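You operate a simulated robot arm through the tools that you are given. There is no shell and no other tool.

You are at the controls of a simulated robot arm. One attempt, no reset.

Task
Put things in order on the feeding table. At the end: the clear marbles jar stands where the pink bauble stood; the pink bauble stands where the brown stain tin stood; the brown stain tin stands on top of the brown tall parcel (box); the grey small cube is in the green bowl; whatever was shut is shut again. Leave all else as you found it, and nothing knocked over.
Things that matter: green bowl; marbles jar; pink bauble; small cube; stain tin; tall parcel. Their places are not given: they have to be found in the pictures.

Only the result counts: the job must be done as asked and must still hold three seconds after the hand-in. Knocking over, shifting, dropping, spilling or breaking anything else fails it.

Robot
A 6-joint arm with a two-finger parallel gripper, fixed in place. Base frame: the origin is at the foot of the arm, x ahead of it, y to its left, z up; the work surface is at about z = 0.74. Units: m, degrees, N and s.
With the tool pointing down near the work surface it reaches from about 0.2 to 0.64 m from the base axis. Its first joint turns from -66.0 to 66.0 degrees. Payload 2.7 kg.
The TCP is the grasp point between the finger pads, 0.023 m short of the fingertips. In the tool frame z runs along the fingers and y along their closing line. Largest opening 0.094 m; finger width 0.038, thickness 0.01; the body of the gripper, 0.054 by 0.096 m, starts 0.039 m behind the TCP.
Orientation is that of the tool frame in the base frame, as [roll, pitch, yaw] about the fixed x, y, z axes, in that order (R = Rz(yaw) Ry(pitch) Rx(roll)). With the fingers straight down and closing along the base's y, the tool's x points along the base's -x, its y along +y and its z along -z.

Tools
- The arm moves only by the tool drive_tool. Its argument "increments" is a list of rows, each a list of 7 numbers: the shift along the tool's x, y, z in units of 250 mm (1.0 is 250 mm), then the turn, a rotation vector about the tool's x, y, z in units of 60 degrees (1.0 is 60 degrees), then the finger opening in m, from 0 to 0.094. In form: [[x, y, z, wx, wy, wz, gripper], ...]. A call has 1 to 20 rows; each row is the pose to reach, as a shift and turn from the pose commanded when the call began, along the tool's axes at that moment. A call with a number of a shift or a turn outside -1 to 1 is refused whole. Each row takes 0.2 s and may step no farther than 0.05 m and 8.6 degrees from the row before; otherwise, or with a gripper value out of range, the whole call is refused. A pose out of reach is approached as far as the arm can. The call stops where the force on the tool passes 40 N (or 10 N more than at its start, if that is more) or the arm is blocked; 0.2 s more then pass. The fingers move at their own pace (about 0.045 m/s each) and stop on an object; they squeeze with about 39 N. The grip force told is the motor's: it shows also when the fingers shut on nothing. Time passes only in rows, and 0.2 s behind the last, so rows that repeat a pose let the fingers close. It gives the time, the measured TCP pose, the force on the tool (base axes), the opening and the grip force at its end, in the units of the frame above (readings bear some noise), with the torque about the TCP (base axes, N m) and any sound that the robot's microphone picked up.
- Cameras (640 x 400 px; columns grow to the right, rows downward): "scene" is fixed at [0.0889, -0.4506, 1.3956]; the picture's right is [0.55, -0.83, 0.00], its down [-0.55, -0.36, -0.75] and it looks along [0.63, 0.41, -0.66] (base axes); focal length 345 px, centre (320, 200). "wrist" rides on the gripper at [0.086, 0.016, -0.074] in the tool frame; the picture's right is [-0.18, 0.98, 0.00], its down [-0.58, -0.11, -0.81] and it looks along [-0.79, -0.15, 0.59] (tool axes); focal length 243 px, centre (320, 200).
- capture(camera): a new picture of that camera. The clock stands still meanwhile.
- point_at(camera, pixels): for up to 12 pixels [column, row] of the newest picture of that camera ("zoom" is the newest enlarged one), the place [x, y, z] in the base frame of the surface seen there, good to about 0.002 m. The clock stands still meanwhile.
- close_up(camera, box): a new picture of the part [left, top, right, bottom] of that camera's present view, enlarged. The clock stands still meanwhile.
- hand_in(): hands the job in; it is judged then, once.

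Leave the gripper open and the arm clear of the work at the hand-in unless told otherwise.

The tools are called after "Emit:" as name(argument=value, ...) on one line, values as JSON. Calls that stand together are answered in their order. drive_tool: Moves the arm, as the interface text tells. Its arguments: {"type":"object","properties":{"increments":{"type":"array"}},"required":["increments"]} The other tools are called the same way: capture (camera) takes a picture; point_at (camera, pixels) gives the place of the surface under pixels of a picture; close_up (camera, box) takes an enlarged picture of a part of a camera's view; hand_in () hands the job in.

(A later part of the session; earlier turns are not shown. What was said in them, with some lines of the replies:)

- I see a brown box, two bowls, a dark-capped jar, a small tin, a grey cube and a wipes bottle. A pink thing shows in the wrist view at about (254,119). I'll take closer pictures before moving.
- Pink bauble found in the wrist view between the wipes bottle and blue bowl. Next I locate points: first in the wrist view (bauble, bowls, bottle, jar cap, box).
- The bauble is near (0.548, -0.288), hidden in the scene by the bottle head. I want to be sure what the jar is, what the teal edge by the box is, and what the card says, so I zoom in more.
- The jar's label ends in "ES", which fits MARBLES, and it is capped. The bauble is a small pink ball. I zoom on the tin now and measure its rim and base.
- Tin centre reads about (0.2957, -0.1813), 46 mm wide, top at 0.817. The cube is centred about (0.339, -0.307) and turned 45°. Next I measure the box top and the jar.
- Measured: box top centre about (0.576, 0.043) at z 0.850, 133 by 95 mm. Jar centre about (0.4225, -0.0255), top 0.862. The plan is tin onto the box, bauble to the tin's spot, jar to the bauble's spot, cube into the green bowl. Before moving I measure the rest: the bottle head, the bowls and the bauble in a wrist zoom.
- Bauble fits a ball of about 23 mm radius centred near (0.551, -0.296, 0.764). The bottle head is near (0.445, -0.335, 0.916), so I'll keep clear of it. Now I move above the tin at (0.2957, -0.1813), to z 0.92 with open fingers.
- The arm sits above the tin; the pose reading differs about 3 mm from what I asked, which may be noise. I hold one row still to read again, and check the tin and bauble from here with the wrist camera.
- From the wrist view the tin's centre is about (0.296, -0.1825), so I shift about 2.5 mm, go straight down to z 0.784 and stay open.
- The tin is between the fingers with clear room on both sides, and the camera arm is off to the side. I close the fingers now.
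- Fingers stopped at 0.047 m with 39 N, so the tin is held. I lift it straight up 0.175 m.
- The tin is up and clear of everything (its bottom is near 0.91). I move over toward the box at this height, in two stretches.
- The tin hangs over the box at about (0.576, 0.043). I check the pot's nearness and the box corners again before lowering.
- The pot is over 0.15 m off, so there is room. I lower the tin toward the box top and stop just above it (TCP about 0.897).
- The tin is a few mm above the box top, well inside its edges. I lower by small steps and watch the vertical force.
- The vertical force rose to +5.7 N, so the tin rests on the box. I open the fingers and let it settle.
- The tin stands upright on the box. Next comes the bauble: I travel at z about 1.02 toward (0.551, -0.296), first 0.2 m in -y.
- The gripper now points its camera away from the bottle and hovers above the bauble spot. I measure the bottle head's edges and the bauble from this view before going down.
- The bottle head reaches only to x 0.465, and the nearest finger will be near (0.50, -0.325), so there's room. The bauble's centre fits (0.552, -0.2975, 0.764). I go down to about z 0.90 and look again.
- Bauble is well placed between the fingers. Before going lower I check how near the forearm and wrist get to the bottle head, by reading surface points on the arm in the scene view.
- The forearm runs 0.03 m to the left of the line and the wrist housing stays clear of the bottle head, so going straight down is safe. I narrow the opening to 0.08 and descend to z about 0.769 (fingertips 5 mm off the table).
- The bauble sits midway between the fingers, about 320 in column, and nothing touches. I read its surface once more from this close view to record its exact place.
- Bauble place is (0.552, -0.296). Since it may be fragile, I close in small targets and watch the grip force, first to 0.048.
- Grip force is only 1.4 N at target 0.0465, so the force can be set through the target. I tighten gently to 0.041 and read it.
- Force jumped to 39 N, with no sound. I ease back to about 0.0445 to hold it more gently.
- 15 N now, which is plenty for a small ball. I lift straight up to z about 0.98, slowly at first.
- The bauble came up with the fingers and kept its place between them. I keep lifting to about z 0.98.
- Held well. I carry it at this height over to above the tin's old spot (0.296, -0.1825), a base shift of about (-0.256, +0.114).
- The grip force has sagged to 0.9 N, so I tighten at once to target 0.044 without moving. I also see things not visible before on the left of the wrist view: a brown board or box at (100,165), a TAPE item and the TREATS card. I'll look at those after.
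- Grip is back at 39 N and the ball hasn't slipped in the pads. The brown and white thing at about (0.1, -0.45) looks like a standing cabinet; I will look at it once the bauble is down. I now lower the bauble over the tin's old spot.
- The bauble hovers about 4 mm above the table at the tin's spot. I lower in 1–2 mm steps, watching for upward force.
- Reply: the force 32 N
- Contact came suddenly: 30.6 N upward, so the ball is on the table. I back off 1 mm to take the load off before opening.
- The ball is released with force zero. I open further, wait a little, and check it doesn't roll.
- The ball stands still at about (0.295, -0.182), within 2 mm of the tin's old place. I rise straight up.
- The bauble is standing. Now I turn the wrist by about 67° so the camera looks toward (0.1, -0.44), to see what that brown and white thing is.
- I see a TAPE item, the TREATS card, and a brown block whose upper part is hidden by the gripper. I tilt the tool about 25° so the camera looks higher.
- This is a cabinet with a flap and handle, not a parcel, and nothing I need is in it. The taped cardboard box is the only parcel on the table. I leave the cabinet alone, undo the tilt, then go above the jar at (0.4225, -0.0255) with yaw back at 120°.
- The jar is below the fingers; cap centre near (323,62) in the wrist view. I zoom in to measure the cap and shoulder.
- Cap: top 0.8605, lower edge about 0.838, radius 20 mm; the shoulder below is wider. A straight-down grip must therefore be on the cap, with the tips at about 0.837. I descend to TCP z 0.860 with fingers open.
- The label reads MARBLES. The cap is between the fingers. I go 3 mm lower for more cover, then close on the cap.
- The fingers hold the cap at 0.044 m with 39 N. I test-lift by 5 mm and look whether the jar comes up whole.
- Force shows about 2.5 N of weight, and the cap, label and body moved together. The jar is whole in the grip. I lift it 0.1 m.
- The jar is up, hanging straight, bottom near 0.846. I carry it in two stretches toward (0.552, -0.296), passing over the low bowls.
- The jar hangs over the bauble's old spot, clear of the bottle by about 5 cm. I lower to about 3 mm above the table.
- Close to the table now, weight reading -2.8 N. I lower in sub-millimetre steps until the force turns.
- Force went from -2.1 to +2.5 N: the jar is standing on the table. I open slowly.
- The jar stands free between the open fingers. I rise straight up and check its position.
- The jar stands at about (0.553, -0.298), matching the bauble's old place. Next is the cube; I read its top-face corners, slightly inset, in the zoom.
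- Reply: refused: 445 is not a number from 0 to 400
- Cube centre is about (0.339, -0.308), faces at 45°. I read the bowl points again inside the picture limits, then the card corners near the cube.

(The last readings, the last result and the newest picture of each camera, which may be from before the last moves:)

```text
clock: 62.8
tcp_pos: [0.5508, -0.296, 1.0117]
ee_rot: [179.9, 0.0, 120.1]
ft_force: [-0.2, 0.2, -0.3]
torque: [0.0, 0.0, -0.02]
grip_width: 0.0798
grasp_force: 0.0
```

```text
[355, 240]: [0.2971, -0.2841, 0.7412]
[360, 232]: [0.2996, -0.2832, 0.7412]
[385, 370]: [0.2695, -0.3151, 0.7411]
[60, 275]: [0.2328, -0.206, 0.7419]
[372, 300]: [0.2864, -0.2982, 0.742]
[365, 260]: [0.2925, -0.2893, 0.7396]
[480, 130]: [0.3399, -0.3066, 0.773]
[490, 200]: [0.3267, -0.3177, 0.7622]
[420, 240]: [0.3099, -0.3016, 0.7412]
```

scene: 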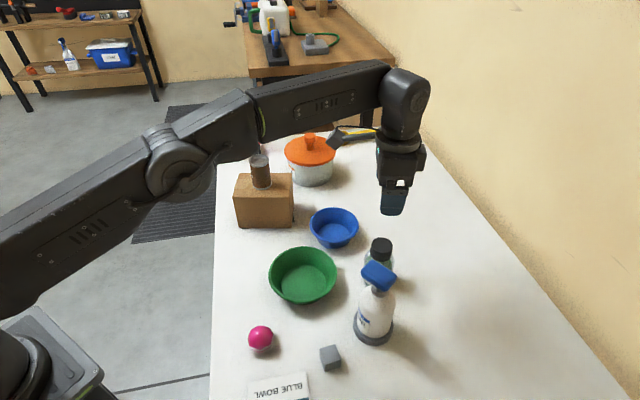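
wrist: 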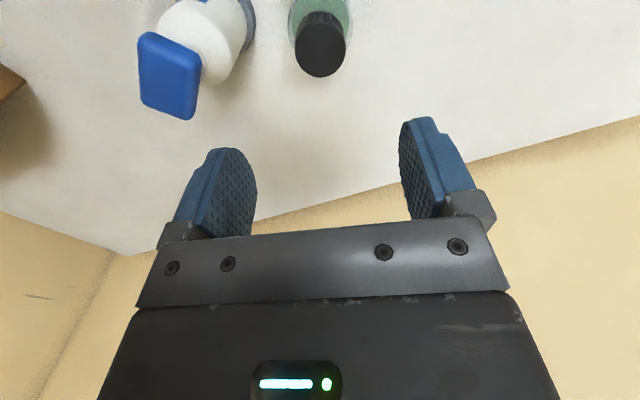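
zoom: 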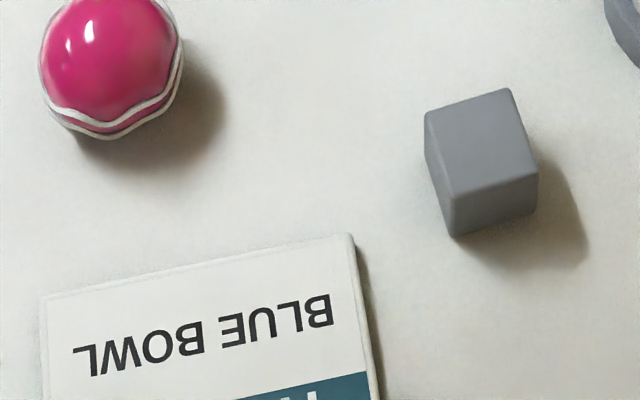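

Green bowl centre is (0.4535, -0.1655) with its floor at 0.7455, radius about 45 mm, and rim at 0.787. The card is 26 mm clear of where the finger will go. I move at z 1.01 (above the bottle head) to over the cube and turn to yaw 135°.

Emit:
drive_tool(increments=[[0.048, -0.094, 0, 0, 0, -0.03, 0.08], [0.096, -0.189, 0, 0, 0, -0.06, 0.08], [0.144, -0.283, 0, 0, 0, -0.09, 0.08], [0.192, -0.378, 0, 0, 0, -0.12, 0.08], [0.24, -0.472, 0, 0, 0, -0.15, 0.07], [0.288, -0.567, 0, 0, 0, -0.19, 0.06], [0.336, -0.661, 0, 0, 0, -0.22, 0.06], [0.383, -0.756, 0, 0, 0, -0.25, 0.06], [0.383, -0.756, 0.15, 0, 0, -0.25, 0.06], [0.383, -0.756, 0.3, 0, 0, -0.25, 0.06], [0.383, -0.756, 0.36, 0, 0, -0.25, 0.06], [0.383, -0.756, 0.36, 0, 0, -0.25, 0.06]])

Emit:
capture(camera="wrist")

Emit:
capture(camera="scene")

```text
clock: 65.4
tcp_pos: [0.3406, -0.3093, 0.9191]
ee_rot: [180.0, -0.1, 135.0]
ft_force: [-0.5, -0.6, -0.7]
torque: [0.02, -0.01, -0.05]
grip_width: 0.0599
grasp_force: 0.1
```

```text
taken
```

wrist: 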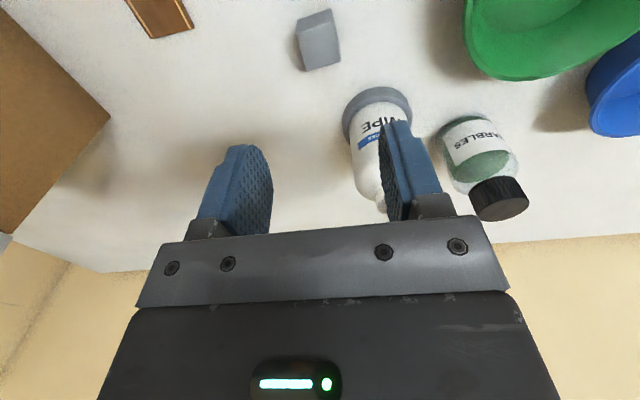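

```text
taken
```

scene: 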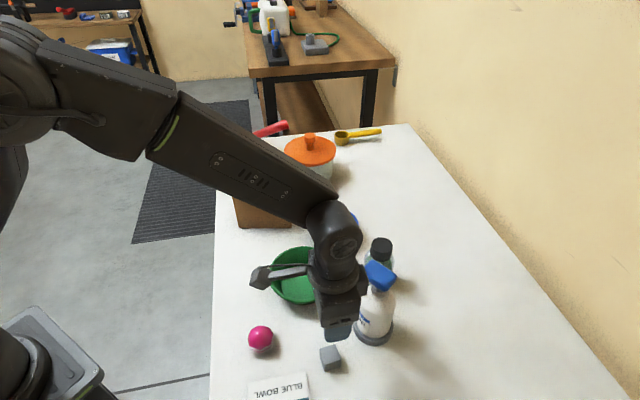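

The cube is under the gripper at about (318,40) in the wrist view, edges nearly in line with the fingers. I measure it from here.

Emit:
close_up(camera="wrist", box=[270, 0, 370, 90])

Emit:
point_at(camera="zoom", pixels=[[165, 180], [330, 140], [365, 270], [210, 310], [260, 220], [250, 80], [190, 90]])

```text
4.44 times, centred on (320, 45) of wrist
```

zoom: 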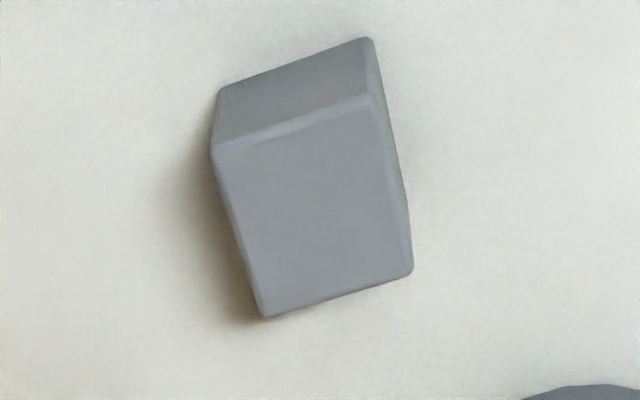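

```text
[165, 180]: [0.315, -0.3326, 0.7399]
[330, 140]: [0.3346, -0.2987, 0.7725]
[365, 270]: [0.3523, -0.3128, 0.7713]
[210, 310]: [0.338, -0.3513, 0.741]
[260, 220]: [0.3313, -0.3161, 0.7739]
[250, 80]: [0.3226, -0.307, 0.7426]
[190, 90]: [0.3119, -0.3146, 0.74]
```

Emit:
point_at(camera="zoom", pixels=[[222, 157], [366, 110], [402, 266], [268, 308], [316, 208], [294, 130], [385, 188], [338, 288], [243, 230]])

```text
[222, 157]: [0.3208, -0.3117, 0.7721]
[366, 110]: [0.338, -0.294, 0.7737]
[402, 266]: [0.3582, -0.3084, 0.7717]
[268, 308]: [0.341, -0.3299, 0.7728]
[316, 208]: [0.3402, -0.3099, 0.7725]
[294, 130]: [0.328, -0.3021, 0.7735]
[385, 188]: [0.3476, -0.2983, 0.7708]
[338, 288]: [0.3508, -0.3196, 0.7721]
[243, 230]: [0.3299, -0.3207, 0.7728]
```

Cube centre agrees to about (0.3394, -0.309), and the tool is at (0.3406, -0.309). I descend to z 0.768 with a 0.06 opening.

Emit:
drive_tool(increments=[[0.002, -0.003, 0.1, 0, 0, 0, 0.06], [0.002, -0.003, 0.22, 0, 0, 0, 0.06], [0.002, -0.003, 0.34, 0, 0, 0, 0.06], [0.002, -0.003, 0.46, 0, 0, 0, 0.06], [0.002, -0.003, 0.55, 0, 0, 0, 0.06], [0.002, -0.003, 0.6, 0, 0, 0, 0.06], [0.002, -0.003, 0.6, 0, 0, 0, 0.06]])

Emit:
capture(camera="wrist")

Emit:
close_up(camera="scene", box=[230, 240, 410, 390])

```text
clock: 67.0
tcp_pos: [0.3397, -0.3085, 0.7655]
ee_rot: [180.0, 0.1, 135.0]
ft_force: [0.1, 0.0, -0.6]
torque: [-0.01, -0.01, 0.01]
grip_width: 0.0598
grasp_force: 0.1
```

```text
taken
```

wrist: 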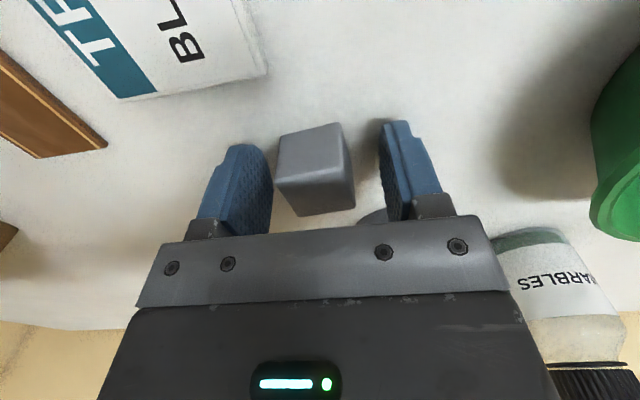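

```text
2.67 times, centred on (320, 315) of scene
```

zoom: 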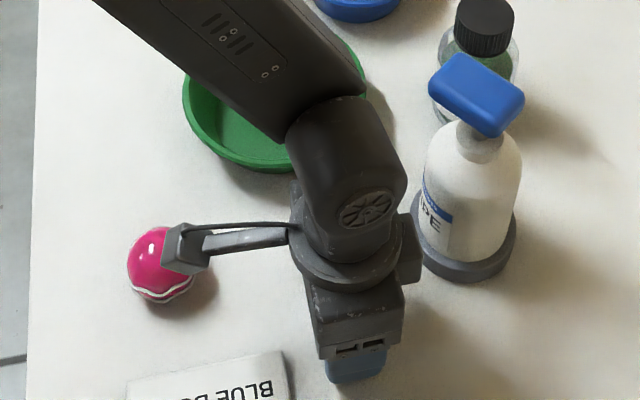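

The cube is between the pads, a little nearer to the left finger. Nothing else is touched. I close on it.

Emit:
drive_tool(increments=[[0, 0, 0, 0, 0, 0, 0.05], [0, 0, 0, 0, 0, 0, 0.04], [0, 0, 0, 0, 0, 0, 0.032], [0, 0, 0, 0, 0, 0, 0.026], [0, 0, 0, 0, 0, 0, 0.02], [0, 0, 0, 0, 0, 0, 0.02], [0, 0, 0, 0, 0, 0, 0.02]])

Emit:
capture(camera="wrist")

```text
clock: 68.6
tcp_pos: [0.3376, -0.3077, 0.7668]
ee_rot: [180.0, 0.0, 135.0]
ft_force: [-0.1, 0.2, -0.2]
torque: [0.0, 0.01, 0.0]
grip_width: 0.0308
grasp_force: 38.8
```

```text
taken
```

wrist: 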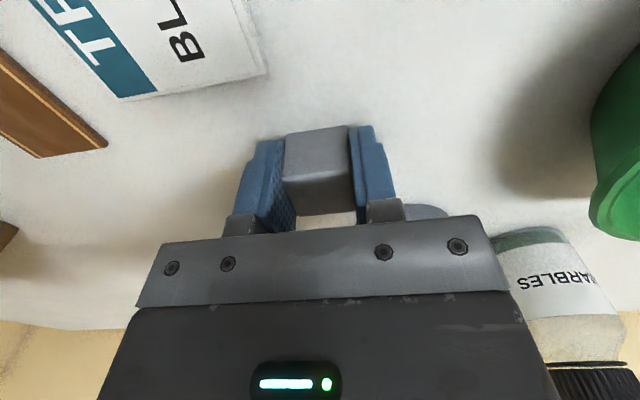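

The cube is held at 0.0308 m. I lift it 0.135 m straight up.

Emit:
drive_tool(increments=[[0, 0, -0.04, 0, 0, 0, 0.02], [0, 0, -0.14, 0, 0, 0, 0.02], [0, 0, -0.27, 0, 0, 0, 0.02], [0, 0, -0.4, 0, 0, 0, 0.02], [0, 0, -0.5, 0, 0, 0, 0.02], [0, 0, -0.54, 0, 0, 0, 0.02]])

Emit:
capture(camera="wrist")

```text
clock: 70.0
tcp_pos: [0.3397, -0.3073, 0.9045]
ee_rot: [179.9, 0.0, 134.9]
ft_force: [1.0, -0.2, -0.2]
torque: [-0.01, -0.01, -0.04]
grip_width: 0.0308
grasp_force: 39.0
```

```text
taken
```

wrist: 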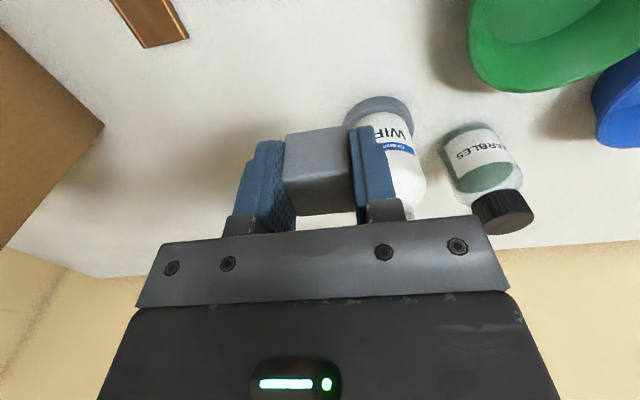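

The cube is up and steady. I carry it to over the green bowl centre (0.4535, -0.1655).

Emit:
drive_tool(increments=[[0.008, 0.07, 0, 0, 0, 0, 0.02], [0.02, 0.18, 0, 0, 0, 0, 0.02], [0.033, 0.3, 0, 0, 0, 0, 0.02], [0.046, 0.42, 0, 0, 0, 0, 0.02], [0.059, 0.54, 0, 0, 0, 0, 0.02], [0.071, 0.65, 0, 0, 0, 0, 0.02], [0.079, 0.727, 0, 0, 0, 0, 0.02], [0.079, 0.727, 0, 0, 0, 0, 0.02]])

Emit:
capture(camera="wrist")

Emit:
capture(camera="scene")

```text
clock: 71.8
tcp_pos: [0.4562, -0.1677, 0.9034]
ee_rot: [180.0, 0.0, 135.0]
ft_force: [-0.3, -0.6, -0.6]
torque: [-0.02, -0.02, 0.0]
grip_width: 0.0307
grasp_force: 38.6
```

```text
taken
```

wrist: 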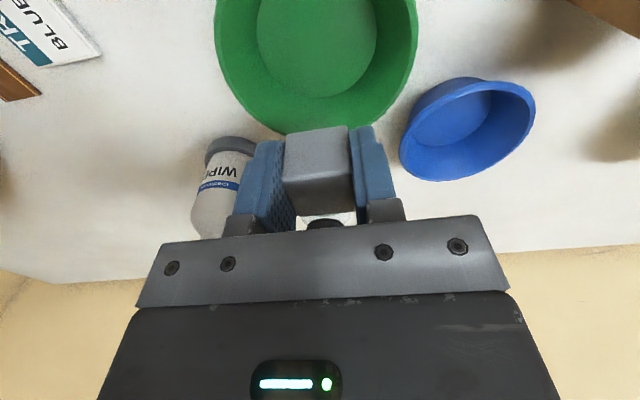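

```text
taken
```

scene: 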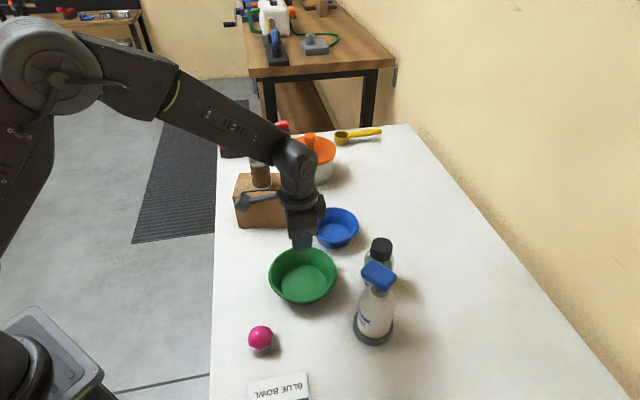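

I'm above the green bowl. I double-check its centre from the wrist view before lowering.

Emit:
point_at(camera="wrist", pixels=[[259, 30], [376, 30], [316, 95], [218, 25], [416, 25], [316, 30], [316, 134], [250, 110], [385, 105]])

```text
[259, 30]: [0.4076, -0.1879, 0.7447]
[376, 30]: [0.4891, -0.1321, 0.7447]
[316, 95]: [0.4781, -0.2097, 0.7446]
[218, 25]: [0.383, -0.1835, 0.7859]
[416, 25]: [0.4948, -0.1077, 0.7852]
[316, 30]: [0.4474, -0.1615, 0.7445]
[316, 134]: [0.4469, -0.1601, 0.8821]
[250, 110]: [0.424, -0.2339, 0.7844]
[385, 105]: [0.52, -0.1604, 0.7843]
```

Bowl centre confirmed near (0.452, -0.168). I shift 3 mm and lower the cube to about 4 mm above the bowl floor.

Emit:
drive_tool(increments=[[0.004, -0.004, 0.06, 0, 0, 0, 0.02], [0.008, -0.008, 0.16, 0, 0, 0, 0.02], [0.008, -0.008, 0.27, 0, 0, 0, 0.02], [0.008, -0.008, 0.38, 0, 0, 0, 0.02], [0.008, -0.008, 0.46, 0, 0, 0, 0.02], [0.008, -0.008, 0.51, 0, 0, 0, 0.02], [0.008, -0.008, 0.51, 0, 0, 0, 0.02]])

Emit:
capture(camera="wrist")

Emit:
close_up(camera="scene", box=[220, 190, 400, 330])

```text
clock: 73.4
tcp_pos: [0.451, -0.1689, 0.7785]
ee_rot: [-180.0, 0.1, 135.0]
ft_force: [0.5, -0.3, -0.7]
torque: [0.0, 0.03, -0.01]
grip_width: 0.0308
grasp_force: 38.6
```

```text
taken
```

wrist: 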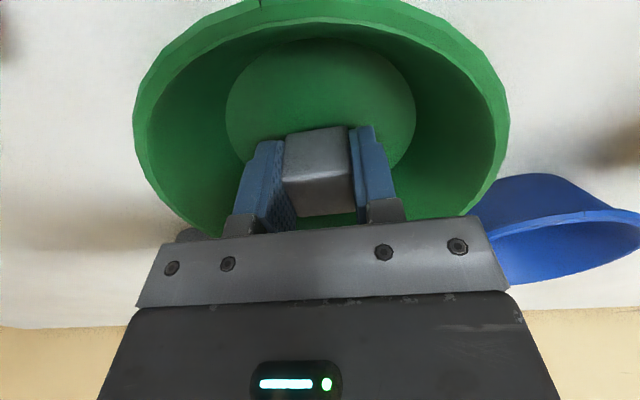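

```text
2.86 times, centred on (310, 260) of scene
```

zoom: 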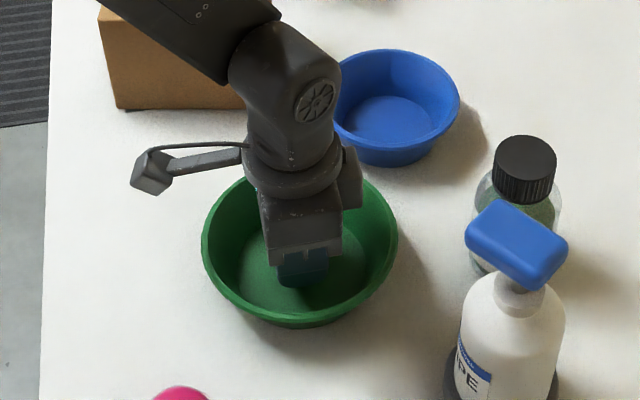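

The cube is inside the bowl and clear of the walls. I lower in small steps until the floor is felt.

Emit:
drive_tool(increments=[[0, 0, 0.008, 0, 0, 0, 0.02], [0, 0, 0.016, 0, 0, 0, 0.02], [0, 0, 0.02, 0, 0, 0, 0.02], [0, 0, 0.02, 0, 0, 0, 0.02]])

```text
clock: 74.4
tcp_pos: [0.4503, -0.169, 0.7711]
ee_rot: [180.0, 0.1, 135.0]
ft_force: [0.3, -0.1, -0.3]
torque: [0.03, 0.0, 0.01]
grip_width: 0.0307
grasp_force: 38.6
```

Emit:
drive_tool(increments=[[0, 0, 0.002, 0, 0, 0, 0.02], [0, 0, 0.004, 0, 0, 0, 0.02], [0, 0, 0.004, 0, 0, 0, 0.02]])

```text
clock: 75.2
tcp_pos: [0.4511, -0.1665, 0.7702]
ee_rot: [-179.9, 0.0, 135.0]
ft_force: [0.2, -0.3, 1.2]
torque: [-0.01, 0.03, -0.01]
grip_width: 0.031
grasp_force: 39.2
```

Emit:
drive_tool(increments=[[0, 0, 0.002, 0, 0, 0, 0.02], [0, 0, 0.002, 0, 0, 0, 0.02]])

```text
clock: 75.8
tcp_pos: [0.4528, -0.1681, 0.7705]
ee_rot: [180.0, 0.0, 135.0]
ft_force: [-0.7, -0.7, 4.0]
torque: [-0.03, 0.05, -0.03]
grip_width: 0.0307
grasp_force: 39.5
```

The force reads 4 N upward: the cube rests on the bowl floor. I open just to 0.048 so the fingers stay clear of the bowl wall.

Emit:
drive_tool(increments=[[0, 0, 0, 0, 0, 0, 0.028], [0, 0, 0, 0, 0, 0, 0.031], [0, 0, 0, 0, 0, 0, 0.034], [0, 0, 0, 0, 0, 0, 0.038], [0, 0, 0, 0, 0, 0, 0.043], [0, 0, 0, 0, 0, 0, 0.048], [0, 0, 0, 0, 0, 0, 0.048]])

Emit:
capture(camera="wrist")

```text
clock: 77.4
tcp_pos: [0.4515, -0.1667, 0.7693]
ee_rot: [179.9, 0.0, 135.0]
ft_force: [-0.5, 0.1, 0.1]
torque: [0.0, -0.05, -0.01]
grip_width: 0.048
grasp_force: 0.1
```

```text
taken
```

wrist: 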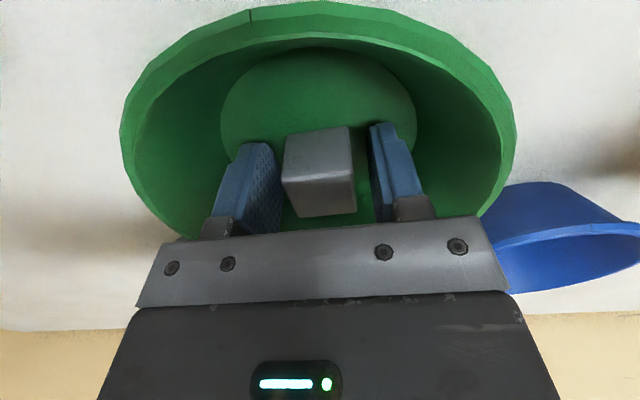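

The cube sits free in the bowl. I rise straight up with the opening unchanged until well above the rim.

Emit:
drive_tool(increments=[[0, 0, -0.04, 0, 0, 0, 0.048], [0, 0, -0.12, 0, 0, 0, 0.048], [0, 0, -0.24, 0, 0, 0, 0.048], [0, 0, -0.4, 0, 0, 0, 0.06], [0, 0, -0.56, 0, 0, 0, 0.08], [0, 0, -0.74, 0, 0, 0, 0.094], [0, 0, -0.92, 0, 0, 0, 0.094], [0, 0, -1.0, 0, 0, 0, 0.094]])

Emit:
capture(camera="wrist")

Emit:
capture(camera="scene")

```text
clock: 79.2
tcp_pos: [0.4503, -0.1649, 1.0195]
ee_rot: [180.0, 0.0, 134.9]
ft_force: [-0.2, -0.3, -0.1]
torque: [0.0, -0.04, 0.01]
grip_width: 0.094
grasp_force: 0.1
```

```text
taken
```

wrist: 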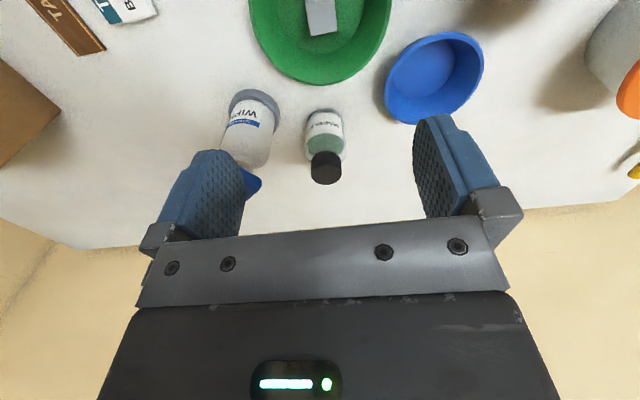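

```text
taken
```

scene: 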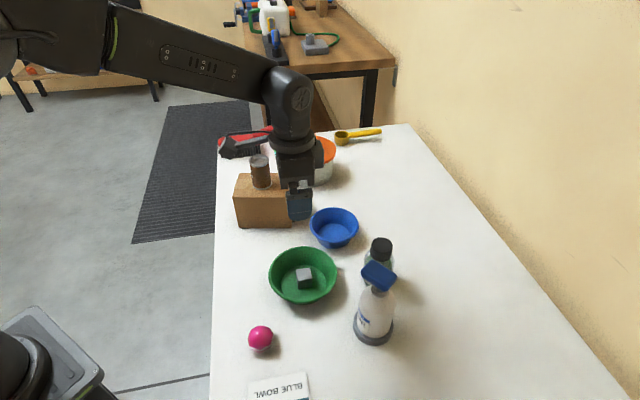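

All four moves are done: the cube shows in the green bowl and the bauble, jar and tin are standing. I move the arm back to about its starting pose, clear of the work, then check everything.

Emit:
drive_tool(increments=[[0.05, -0.02, -0.05, 0, 0, -0.12, 0.094], [0.1, -0.04, -0.1, 0, 0, -0.25, 0.094], [0.15, -0.06, -0.15, 0, 0, -0.38, 0.094], [0.2, -0.08, -0.2, 0, 0, -0.5, 0.094], [0.25, -0.1, -0.25, 0, 0, -0.63, 0.094], [0.298, -0.117, -0.28, 0, 0, -0.75, 0.094], [0.298, -0.117, -0.28, 0, 0, -0.75, 0.094]])

Emit:
capture(camera="scene")

Emit:
capture(camera="wrist")

Emit:
close_up(camera="scene", box=[200, 200, 420, 400])

Emit:
close_up(camera="scene", box=[200, 100, 420, 240])

```text
clock: 80.8
tcp_pos: [0.3767, -0.134, 1.0903]
ee_rot: [180.0, 0.0, -179.9]
ft_force: [-0.7, -0.3, -0.6]
torque: [0.02, 0.01, -0.01]
grip_width: 0.0941
grasp_force: 0.1
```

```text
taken
```

scene: 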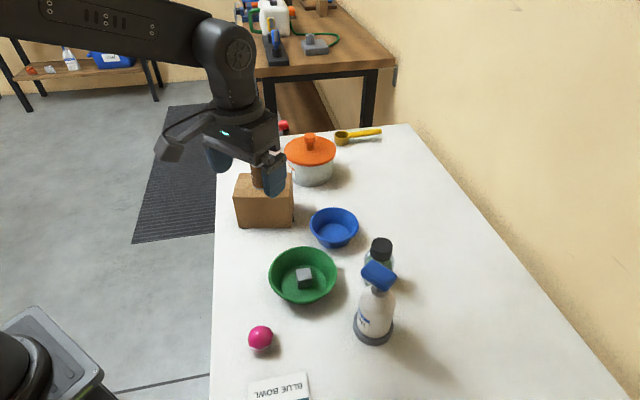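

```text
taken
```

wrist: 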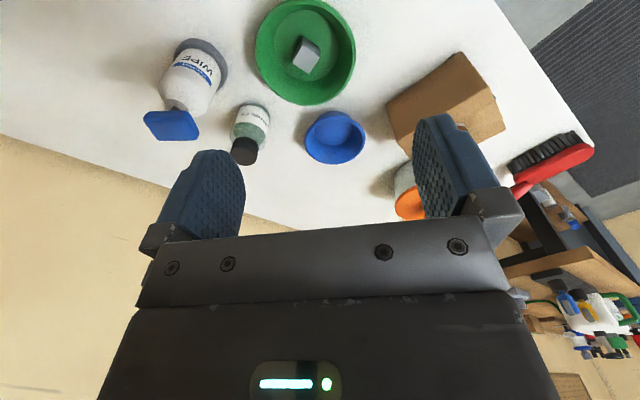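

```text
2.00 times, centred on (310, 300) of scene
```

zoom: 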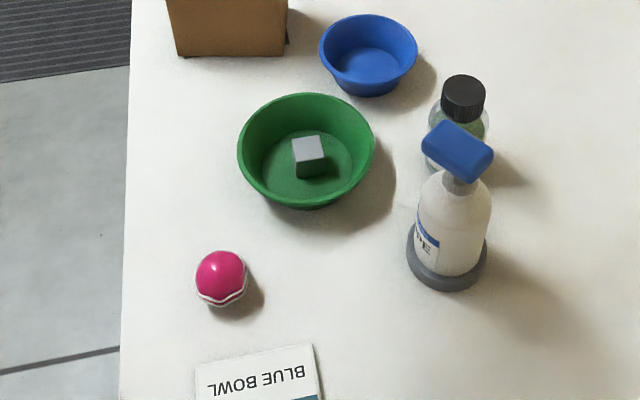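

```text
2.86 times, centred on (310, 170) of scene
```

zoom: 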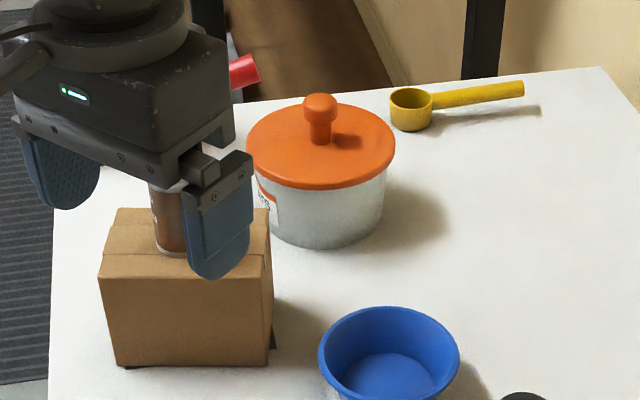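

Compared with the first pictures, the bottle, blue bowl, card, pot, scoop, brush and box haven't moved, and the cabinet was never touched. The tin stands on the box, the bauble is on the tin's old spot, the capped jar is on the bauble's old spot, and the cube lies in the green bowl. The gripper is open and clear, so I hand in.

Emit:
hand_in()

```text
The job is handed in.
```

The job is handed in. All four moves were made, and the last pictures show everything standing as asked:

| Item | Where it ended up | How close |
|---|---|---|
| Brown stain tin | On top of the brown tall parcel, near the middle | Stands upright |
| Pink bauble | Where the tin stood, at about (0.295, -0.182) | About 2 mm off |
| Clear marbles jar | Where the bauble stood, at about (0.553, -0.298) | About 2–3 mm off |
| Grey small cube | On the floor of the green bowl | Near the bowl's centre |

- **Shut things:** I opened nothing. The jar was lifted by its cap, and the cap stayed on.
- **Cabinet:** A brown and white cabinet stands near (0.1, -0.45). I looked at it but did not touch it.
- **Everything else:** In the last pictures the bottle, blue bowl, card, pot, scoop and brush look the same as at the start. I saw no knocks or spills.
- **Bauble pressure:** It was gripped at up to 39 N and pressed on the table at about 30 N for a moment. No sound was picked up and it looks whole.
- **Arm:** It is back at about its starting pose with the gripper open.
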